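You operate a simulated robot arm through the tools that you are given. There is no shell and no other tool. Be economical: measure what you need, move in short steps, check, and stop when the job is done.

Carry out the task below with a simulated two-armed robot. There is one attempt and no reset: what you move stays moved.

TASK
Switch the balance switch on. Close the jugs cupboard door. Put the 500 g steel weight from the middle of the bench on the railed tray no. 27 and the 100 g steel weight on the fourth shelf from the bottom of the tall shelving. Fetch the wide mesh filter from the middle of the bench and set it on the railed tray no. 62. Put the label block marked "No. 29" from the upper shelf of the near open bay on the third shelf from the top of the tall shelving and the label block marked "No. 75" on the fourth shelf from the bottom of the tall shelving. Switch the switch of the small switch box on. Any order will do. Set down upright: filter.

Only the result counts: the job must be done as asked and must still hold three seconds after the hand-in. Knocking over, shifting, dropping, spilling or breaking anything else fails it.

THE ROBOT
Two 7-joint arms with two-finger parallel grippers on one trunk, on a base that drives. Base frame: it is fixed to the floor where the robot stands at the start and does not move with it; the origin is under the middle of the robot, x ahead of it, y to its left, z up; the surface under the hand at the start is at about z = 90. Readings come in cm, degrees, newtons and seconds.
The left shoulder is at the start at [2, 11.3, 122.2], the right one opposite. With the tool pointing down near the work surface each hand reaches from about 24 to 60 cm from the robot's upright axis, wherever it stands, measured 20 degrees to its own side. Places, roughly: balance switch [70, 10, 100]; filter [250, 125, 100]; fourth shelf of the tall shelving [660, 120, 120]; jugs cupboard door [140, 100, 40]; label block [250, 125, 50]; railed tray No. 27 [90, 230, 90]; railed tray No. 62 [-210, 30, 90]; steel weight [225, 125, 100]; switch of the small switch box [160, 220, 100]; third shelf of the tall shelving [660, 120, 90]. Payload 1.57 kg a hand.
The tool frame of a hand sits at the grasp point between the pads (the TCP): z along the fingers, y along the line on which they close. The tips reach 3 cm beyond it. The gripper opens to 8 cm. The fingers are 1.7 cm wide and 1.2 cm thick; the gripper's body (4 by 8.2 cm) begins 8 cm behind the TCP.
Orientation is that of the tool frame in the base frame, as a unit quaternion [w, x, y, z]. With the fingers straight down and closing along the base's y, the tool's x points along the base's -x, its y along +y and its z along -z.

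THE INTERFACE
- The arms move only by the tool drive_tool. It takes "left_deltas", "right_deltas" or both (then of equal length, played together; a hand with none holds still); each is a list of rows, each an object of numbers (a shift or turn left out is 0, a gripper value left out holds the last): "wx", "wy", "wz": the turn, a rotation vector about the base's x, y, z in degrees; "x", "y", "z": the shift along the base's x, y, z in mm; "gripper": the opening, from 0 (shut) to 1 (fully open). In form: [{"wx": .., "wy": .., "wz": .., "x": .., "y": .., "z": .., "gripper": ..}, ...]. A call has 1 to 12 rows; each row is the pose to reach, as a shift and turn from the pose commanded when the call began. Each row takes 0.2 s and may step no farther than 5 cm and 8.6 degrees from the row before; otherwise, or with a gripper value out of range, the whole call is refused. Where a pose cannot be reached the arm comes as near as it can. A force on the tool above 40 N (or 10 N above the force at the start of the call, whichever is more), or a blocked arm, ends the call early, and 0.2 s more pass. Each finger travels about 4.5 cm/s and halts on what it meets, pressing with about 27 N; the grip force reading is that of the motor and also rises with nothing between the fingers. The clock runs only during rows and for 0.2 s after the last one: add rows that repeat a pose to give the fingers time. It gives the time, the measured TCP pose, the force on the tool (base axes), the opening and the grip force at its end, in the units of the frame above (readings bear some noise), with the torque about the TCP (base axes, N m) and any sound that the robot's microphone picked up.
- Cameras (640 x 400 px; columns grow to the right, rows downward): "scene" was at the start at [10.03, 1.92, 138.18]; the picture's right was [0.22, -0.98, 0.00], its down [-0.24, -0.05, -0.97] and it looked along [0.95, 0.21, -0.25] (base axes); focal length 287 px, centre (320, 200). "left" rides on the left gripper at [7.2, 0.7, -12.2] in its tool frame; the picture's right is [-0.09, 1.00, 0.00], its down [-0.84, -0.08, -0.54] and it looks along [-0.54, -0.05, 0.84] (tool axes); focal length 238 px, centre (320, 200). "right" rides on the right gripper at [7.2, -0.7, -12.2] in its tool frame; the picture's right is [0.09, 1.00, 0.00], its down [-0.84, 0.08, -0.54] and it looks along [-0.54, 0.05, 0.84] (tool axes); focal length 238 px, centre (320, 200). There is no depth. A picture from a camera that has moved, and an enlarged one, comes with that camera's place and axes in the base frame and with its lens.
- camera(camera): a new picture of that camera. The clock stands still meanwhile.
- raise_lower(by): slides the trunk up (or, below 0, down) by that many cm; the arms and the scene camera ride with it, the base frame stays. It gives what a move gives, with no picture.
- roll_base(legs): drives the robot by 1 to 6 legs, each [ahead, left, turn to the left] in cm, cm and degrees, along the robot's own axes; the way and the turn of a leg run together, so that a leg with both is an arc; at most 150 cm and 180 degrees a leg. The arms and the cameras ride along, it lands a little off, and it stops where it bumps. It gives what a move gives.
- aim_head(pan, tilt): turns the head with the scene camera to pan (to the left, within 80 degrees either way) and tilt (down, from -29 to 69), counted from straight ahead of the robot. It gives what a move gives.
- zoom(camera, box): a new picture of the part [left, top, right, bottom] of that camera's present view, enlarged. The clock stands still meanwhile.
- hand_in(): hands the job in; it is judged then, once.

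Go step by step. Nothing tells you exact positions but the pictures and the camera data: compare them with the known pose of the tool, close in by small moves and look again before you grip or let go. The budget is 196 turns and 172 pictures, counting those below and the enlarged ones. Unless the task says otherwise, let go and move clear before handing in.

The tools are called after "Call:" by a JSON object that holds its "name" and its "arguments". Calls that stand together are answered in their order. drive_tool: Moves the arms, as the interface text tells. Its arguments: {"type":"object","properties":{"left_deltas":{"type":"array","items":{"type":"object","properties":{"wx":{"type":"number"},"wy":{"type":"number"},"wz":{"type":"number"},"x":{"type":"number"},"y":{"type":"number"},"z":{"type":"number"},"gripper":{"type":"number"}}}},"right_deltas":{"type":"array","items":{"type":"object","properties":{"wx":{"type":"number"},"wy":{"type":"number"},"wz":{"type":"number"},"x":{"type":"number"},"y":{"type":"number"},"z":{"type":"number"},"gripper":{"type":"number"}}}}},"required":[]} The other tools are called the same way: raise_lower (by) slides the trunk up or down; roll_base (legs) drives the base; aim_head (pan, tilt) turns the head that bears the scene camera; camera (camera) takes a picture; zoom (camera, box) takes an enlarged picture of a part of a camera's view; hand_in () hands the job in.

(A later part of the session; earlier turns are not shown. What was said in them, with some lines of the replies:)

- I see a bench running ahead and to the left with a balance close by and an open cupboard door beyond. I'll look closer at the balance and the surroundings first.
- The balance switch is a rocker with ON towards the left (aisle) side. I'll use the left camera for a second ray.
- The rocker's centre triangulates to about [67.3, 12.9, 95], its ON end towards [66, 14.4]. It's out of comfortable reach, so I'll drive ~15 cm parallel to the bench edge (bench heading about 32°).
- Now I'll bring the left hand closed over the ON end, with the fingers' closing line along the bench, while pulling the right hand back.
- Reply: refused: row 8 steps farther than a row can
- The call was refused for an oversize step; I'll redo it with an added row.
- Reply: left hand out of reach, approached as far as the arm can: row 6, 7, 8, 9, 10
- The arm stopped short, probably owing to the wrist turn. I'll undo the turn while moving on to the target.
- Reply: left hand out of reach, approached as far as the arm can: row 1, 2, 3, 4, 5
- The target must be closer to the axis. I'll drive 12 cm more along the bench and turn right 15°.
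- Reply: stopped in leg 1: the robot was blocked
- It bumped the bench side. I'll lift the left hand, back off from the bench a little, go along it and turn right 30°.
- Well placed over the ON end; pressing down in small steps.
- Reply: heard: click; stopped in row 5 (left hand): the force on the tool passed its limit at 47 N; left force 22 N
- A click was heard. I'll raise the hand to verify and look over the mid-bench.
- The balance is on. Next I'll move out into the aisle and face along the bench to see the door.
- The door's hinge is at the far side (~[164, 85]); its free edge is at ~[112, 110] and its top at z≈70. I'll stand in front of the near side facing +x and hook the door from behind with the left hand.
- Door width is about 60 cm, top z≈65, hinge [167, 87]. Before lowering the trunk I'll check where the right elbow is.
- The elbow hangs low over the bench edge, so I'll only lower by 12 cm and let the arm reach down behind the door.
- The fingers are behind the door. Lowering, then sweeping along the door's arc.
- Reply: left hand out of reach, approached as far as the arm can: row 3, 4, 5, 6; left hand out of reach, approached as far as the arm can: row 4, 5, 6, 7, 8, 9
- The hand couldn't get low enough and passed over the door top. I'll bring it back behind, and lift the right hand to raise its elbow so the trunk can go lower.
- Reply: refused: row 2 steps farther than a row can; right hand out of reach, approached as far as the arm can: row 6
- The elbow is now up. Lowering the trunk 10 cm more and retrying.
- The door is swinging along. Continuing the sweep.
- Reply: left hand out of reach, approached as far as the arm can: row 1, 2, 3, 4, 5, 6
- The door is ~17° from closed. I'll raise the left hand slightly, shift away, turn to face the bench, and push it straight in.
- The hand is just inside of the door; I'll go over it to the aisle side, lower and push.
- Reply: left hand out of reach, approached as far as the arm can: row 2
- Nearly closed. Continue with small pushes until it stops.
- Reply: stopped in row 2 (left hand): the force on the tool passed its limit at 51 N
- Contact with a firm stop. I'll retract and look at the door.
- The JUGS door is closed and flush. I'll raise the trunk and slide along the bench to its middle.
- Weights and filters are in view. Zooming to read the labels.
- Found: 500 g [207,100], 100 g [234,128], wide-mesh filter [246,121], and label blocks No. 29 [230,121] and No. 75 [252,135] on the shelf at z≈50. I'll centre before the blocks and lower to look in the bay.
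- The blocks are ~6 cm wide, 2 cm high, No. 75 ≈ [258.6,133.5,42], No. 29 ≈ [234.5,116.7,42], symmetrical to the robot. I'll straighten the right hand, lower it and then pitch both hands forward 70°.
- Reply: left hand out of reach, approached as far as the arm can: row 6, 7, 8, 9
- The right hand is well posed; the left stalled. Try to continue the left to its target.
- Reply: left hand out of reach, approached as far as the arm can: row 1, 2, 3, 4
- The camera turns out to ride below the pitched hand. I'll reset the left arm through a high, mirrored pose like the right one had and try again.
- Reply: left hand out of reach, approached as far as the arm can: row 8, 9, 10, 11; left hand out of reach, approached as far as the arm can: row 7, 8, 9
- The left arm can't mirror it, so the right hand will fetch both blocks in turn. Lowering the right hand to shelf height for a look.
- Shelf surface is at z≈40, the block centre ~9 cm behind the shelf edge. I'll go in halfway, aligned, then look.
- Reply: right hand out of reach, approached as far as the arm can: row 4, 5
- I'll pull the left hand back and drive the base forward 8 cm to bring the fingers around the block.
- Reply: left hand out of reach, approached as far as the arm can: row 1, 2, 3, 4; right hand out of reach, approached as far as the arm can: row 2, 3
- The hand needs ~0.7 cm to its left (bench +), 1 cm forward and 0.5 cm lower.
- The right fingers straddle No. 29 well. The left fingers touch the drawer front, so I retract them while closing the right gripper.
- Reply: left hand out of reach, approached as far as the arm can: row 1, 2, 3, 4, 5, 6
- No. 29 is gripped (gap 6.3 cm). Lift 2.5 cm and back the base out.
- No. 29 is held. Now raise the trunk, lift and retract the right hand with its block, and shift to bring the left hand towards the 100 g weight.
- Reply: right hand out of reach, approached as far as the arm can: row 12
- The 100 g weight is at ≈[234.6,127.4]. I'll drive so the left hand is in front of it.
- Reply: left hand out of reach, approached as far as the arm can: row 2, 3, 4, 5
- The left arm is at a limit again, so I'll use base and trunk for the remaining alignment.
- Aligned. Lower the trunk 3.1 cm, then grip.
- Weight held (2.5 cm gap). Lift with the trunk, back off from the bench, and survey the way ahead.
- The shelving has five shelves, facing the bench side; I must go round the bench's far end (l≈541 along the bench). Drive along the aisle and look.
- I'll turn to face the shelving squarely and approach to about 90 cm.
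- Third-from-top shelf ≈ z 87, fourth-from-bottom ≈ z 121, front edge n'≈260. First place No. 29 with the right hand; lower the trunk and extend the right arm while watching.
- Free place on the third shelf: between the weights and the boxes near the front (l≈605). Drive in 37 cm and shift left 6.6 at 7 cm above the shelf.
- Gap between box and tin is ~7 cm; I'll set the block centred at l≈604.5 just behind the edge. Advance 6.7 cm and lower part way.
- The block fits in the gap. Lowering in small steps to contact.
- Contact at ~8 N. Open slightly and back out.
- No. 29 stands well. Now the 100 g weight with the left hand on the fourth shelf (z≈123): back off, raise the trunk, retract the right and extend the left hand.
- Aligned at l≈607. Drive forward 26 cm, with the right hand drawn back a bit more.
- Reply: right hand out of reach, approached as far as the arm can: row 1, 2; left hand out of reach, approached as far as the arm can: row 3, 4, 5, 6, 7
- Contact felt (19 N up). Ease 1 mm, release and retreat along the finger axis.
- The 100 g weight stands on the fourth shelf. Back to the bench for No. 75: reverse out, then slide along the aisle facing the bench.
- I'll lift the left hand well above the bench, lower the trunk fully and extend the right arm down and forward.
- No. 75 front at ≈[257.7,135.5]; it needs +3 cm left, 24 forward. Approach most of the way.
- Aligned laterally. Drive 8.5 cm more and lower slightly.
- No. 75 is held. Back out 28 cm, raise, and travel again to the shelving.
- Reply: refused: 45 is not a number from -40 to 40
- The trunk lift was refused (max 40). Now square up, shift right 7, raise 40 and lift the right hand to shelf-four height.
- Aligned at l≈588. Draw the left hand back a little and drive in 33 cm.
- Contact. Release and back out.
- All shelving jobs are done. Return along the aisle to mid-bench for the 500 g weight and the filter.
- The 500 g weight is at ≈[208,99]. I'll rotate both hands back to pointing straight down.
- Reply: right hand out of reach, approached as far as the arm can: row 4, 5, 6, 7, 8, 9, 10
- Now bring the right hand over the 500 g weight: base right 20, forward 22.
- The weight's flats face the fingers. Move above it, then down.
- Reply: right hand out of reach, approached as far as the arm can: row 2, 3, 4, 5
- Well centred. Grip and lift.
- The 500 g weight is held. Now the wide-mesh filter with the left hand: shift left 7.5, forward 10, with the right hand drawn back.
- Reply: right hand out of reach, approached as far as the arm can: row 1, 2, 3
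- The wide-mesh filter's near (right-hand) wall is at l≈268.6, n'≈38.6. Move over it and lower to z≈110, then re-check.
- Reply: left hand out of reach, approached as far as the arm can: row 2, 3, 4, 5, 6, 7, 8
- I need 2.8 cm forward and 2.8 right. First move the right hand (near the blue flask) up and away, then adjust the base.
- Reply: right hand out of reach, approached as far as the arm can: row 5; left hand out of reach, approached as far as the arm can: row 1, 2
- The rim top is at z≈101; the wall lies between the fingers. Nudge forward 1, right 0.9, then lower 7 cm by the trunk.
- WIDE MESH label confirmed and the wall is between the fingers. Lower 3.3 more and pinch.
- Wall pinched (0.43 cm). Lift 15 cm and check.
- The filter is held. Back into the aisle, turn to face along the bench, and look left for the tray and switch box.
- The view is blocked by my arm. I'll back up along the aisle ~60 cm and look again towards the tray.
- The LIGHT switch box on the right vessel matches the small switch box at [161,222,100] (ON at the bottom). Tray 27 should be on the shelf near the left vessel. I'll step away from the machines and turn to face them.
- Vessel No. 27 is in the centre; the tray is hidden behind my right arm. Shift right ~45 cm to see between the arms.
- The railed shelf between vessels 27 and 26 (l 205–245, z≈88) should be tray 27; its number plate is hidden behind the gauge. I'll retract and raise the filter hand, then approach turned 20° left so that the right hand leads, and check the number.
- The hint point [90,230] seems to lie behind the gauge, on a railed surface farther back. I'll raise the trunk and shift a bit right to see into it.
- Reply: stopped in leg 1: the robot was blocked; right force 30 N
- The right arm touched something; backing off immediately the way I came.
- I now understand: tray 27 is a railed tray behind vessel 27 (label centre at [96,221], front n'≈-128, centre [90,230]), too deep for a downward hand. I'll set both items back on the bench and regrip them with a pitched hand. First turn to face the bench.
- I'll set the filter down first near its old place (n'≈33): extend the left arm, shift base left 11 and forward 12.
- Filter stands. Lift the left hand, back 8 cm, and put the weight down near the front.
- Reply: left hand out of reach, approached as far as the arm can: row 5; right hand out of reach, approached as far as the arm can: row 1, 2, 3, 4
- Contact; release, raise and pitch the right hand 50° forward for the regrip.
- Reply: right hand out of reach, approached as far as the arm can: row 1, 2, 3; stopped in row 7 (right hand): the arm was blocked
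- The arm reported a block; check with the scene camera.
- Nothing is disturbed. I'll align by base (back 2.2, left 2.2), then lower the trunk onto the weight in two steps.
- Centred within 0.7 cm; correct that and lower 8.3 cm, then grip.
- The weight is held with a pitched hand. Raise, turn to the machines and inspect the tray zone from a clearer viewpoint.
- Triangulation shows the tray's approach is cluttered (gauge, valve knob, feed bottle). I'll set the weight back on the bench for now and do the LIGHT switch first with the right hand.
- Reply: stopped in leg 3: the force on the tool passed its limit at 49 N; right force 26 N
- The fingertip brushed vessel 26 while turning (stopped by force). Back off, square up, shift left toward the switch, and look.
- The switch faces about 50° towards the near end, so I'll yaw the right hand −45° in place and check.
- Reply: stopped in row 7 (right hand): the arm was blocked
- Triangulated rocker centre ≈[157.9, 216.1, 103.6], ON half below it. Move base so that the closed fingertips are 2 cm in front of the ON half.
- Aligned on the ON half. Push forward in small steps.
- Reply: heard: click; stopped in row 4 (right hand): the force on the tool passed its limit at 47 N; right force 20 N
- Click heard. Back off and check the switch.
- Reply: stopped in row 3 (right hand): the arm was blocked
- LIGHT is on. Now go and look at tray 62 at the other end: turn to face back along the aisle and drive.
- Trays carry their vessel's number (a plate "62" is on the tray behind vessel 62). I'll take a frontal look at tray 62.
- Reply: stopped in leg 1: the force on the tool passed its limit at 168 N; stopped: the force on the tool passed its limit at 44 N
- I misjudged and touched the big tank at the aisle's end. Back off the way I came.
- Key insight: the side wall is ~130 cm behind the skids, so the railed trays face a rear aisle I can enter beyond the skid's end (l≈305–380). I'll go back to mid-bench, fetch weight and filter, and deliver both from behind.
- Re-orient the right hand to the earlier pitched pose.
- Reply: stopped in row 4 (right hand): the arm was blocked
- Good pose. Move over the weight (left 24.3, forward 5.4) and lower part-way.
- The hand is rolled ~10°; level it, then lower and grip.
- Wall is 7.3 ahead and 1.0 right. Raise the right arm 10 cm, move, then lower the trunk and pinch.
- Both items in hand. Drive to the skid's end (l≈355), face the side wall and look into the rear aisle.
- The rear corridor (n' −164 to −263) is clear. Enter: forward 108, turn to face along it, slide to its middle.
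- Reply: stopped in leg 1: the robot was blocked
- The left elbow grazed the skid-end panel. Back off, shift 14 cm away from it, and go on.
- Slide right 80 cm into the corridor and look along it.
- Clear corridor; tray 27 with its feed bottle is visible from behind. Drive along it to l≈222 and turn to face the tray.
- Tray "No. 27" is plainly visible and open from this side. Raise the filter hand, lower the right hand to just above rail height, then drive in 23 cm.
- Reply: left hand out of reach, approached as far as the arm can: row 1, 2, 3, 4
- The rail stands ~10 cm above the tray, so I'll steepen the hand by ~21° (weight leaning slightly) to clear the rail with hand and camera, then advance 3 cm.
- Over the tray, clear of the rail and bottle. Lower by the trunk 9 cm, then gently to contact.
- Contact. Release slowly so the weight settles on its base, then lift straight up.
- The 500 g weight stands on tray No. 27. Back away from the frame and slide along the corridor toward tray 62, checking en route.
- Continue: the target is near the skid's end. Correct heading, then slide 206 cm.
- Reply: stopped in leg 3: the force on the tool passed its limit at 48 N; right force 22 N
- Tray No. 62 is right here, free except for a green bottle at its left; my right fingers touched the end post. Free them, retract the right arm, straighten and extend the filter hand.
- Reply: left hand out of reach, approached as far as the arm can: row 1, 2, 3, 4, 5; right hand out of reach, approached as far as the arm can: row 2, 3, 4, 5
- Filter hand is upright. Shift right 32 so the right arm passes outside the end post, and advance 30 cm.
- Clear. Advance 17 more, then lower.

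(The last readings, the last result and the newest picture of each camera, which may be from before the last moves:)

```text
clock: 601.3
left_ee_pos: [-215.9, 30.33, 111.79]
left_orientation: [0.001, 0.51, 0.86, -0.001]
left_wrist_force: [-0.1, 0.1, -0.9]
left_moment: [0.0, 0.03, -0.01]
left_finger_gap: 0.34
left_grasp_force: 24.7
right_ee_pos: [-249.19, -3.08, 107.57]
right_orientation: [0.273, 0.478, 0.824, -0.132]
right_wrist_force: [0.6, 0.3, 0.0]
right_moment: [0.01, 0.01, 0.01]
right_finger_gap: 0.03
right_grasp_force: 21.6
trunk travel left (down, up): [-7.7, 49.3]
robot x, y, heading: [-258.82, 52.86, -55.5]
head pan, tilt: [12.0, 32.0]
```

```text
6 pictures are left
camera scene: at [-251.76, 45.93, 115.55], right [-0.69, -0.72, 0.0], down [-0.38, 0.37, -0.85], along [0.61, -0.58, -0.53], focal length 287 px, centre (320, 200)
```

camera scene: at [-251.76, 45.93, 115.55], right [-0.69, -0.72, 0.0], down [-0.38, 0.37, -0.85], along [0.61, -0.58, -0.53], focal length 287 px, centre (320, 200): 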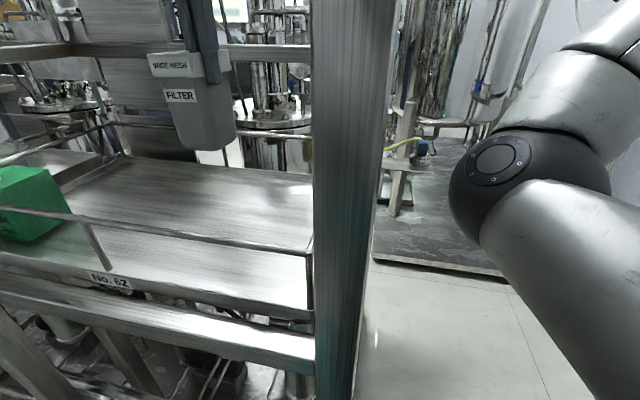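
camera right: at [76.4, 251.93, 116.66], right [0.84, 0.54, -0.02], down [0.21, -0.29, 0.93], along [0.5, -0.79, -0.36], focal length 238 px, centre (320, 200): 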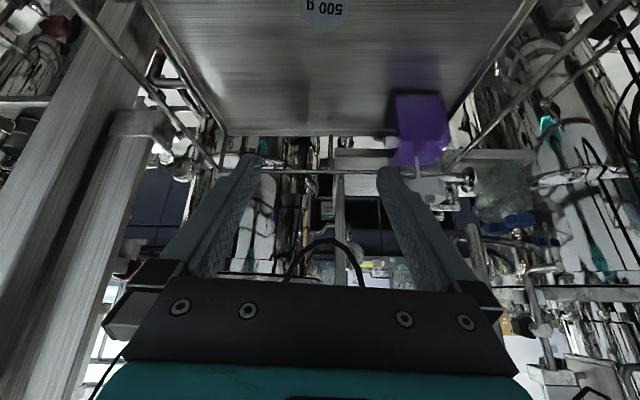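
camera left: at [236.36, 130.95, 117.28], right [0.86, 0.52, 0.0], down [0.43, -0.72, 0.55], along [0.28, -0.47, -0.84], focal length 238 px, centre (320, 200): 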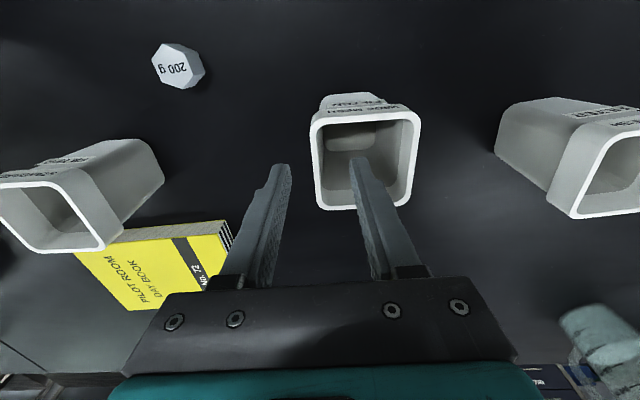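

Centred over tray 62. Lower the rest gently to contact.

Call:
{"name": "raise_lower", "arguments": {"by": -7.5}}

Call:
{"name": "drive_tool", "arguments": {"left_deltas": [{"z": -10}, {"z": -20}, {"z": -28}, {"z": -33}, {"z": -37}, {"z": -41}, {"z": -45}, {"z": -49}]}}

Call:
{"name": "camera", "arguments": {"camera": "left"}}

```text
clock: 602.4
left_ee_pos: [-216.01, 30.32, 104.34]
left_orientation: [0.002, 0.509, 0.86, -0.001]
left_wrist_force: [-0.1, 0.4, -0.9]
left_moment: [0.0, 0.04, -0.05]
left_finger_gap: 0.34
left_grasp_force: 24.8
right_ee_pos: [-249.16, -3.13, 100.07]
right_orientation: [0.273, 0.478, 0.824, -0.131]
right_wrist_force: [-0.7, 0.1, -0.4]
right_moment: [-0.01, 0.05, -0.02]
right_finger_gap: 0.0
right_grasp_force: 21.2
trunk travel left (down, up): [-0.2, 56.8]
robot x, y, heading: [-258.88, 52.75, -55.5]
head pan, tilt: [12.0, 32.0]
```

```text
clock: 604.2
left_ee_pos: [-215.86, 30.09, 99.71]
left_orientation: [0.002, 0.509, 0.861, -0.002]
left_wrist_force: [-1.4, 0.4, 3.2]
left_moment: [0.0, -0.19, 0.02]
left_finger_gap: 0.3
left_grasp_force: 23.9
right_ee_pos: [-249.15, -3.15, 100.03]
right_orientation: [0.273, 0.478, 0.824, -0.132]
right_wrist_force: [-0.3, -0.1, -0.2]
right_moment: [0.02, -0.01, 0.0]
right_finger_gap: 0.04
right_grasp_force: 21.8
trunk travel left (down, up): [-0.2, 56.8]
robot x, y, heading: [-258.92, 53.29, -55.7]
head pan, tilt: [12.0, 32.0]
```

```text
5 pictures are left
camera left: at [-218.84, 36.88, 111.78], right [0.92, 0.4, 0.0], down [0.33, -0.77, 0.55], along [0.22, -0.5, -0.84], focal length 238 px, centre (320, 200)
```

left: 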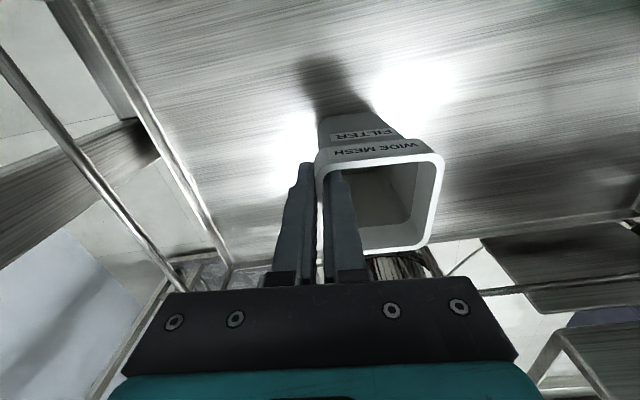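

Contact made, the filter base is well inside the tray. Press 2 mm more and release.

Call:
{"name": "drive_tool", "arguments": {"left_deltas": [{"z": -2}, {"z": -3}, {"z": -3, "gripper": 0.12}, {"z": -3, "gripper": 0.25}, {"z": -3, "gripper": 0.4}, {"z": -3, "gripper": 0.45}, {"z": -3, "gripper": 0.45}]}}

Call:
{"name": "raise_lower", "arguments": {"by": 16}}

Call:
{"name": "camera", "arguments": {"camera": "left"}}

```text
clock: 605.8
left_ee_pos: [-215.92, 30.32, 99.18]
left_orientation: [0.001, 0.51, 0.86, -0.001]
left_wrist_force: [-0.6, -0.5, -0.1]
left_moment: [-0.01, -0.05, 0.03]
left_finger_gap: 3.63
left_grasp_force: 0.1
right_ee_pos: [-249.01, -3.27, 99.99]
right_orientation: [0.273, 0.478, 0.824, -0.132]
right_wrist_force: [0.8, -0.5, -0.3]
right_moment: [0.0, -0.02, 0.01]
right_finger_gap: 0.04
right_grasp_force: 21.5
trunk travel left (down, up): [-0.2, 56.8]
robot x, y, heading: [-259.04, 52.97, -55.7]
head pan, tilt: [12.0, 32.0]
```

```text
clock: 607.6
left_ee_pos: [-215.95, 30.19, 115.07]
left_orientation: [0.002, 0.51, 0.86, 0.0]
left_wrist_force: [-0.4, 0.2, 0.7]
left_moment: [0.02, 0.02, -0.03]
left_finger_gap: 3.61
left_grasp_force: 0.2
right_ee_pos: [-249.24, -3.22, 115.99]
right_orientation: [0.273, 0.478, 0.824, -0.131]
right_wrist_force: [0.5, -0.1, -0.1]
right_moment: [0.0, -0.02, 0.04]
right_finger_gap: 0.0
right_grasp_force: 21.5
trunk travel left (down, up): [-16.2, 40.8]
robot x, y, heading: [-258.57, 53.02, -55.5]
head pan, tilt: [12.0, 32.0]
```

```text
4 pictures are left
camera left: at [-218.9, 36.93, 127.33], right [0.92, 0.4, 0.0], down [0.33, -0.77, 0.54], along [0.22, -0.5, -0.84], focal length 238 px, centre (320, 200)
```

left: 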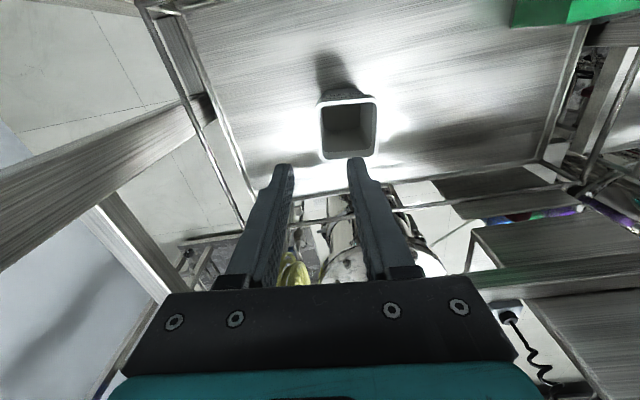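

The filter stands upright on tray No. 62. Back clear of the frame, take a last look, and hand in.

Call:
{"name": "roll_base", "arguments": {"legs": [[-35, 0, 0]]}}

Call:
{"name": "camera", "arguments": {"camera": "scene"}}

```text
clock: 609.9
left_ee_pos: [-235.96, 59.29, 115.24]
left_orientation: [0.002, 0.511, 0.86, -0.001]
left_wrist_force: [-0.6, 0.1, 0.0]
left_moment: [-0.01, -0.03, 0.0]
left_finger_gap: 3.61
left_grasp_force: 0.1
right_ee_pos: [-269.06, 25.86, 116.04]
right_orientation: [0.273, 0.479, 0.824, -0.132]
right_wrist_force: [-0.2, 0.9, -0.7]
right_moment: [0.01, 0.01, 0.0]
right_finger_gap: 0.0
right_grasp_force: 21.3
trunk travel left (down, up): [-16.2, 40.8]
robot x, y, heading: [-279.05, 81.9, -55.7]
head pan, tilt: [12.0, 32.0]
```

```text
3 pictures are left
camera scene: at [-271.63, 74.97, 124.05], right [-0.69, -0.72, 0.0], down [-0.38, 0.37, -0.85], along [0.61, -0.59, -0.53], focal length 287 px, centre (320, 200)
```

scene: 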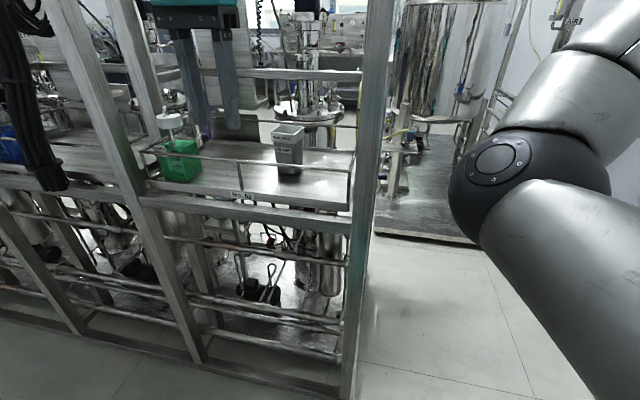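

The filter stands upright on tray No. 62, both hands are empty and clear, and every other item was placed earlier. Handing in.

Call:
{"name": "hand_in", "arguments": {}}

```text
The job is handed in.
```

I did all seven parts of the task and handed it in. The result of the judging has not come back.

- **Switches:** The balance switch is on (green light, display lit). The LIGHT box on vessel 26 is also on; I took it as the small switch box because it matched the given position.
- **Jugs door:** It is closed and looked flush with its neighbour.
- **Steel weights:** The 500 g weight stands on railed tray No. 27 and the 100 g weight on the fourth shelf from the bottom.
- **Label blocks:** No. 29 is on the third shelf from the top and No. 75 on the fourth from the bottom.
- **Wide mesh filter:** It stands upright on railed tray No. 62.

My arms bumped fixed equipment several times:
- vessel 26 or the pipework beside it, twice
- the skid-end panel
- the skid's end post near tray 62
- the big tank at the end of the aisle (the hardest, 168 N)

I saw nothing displaced in the pictures afterwards, but I did not go back to inspect every spot.
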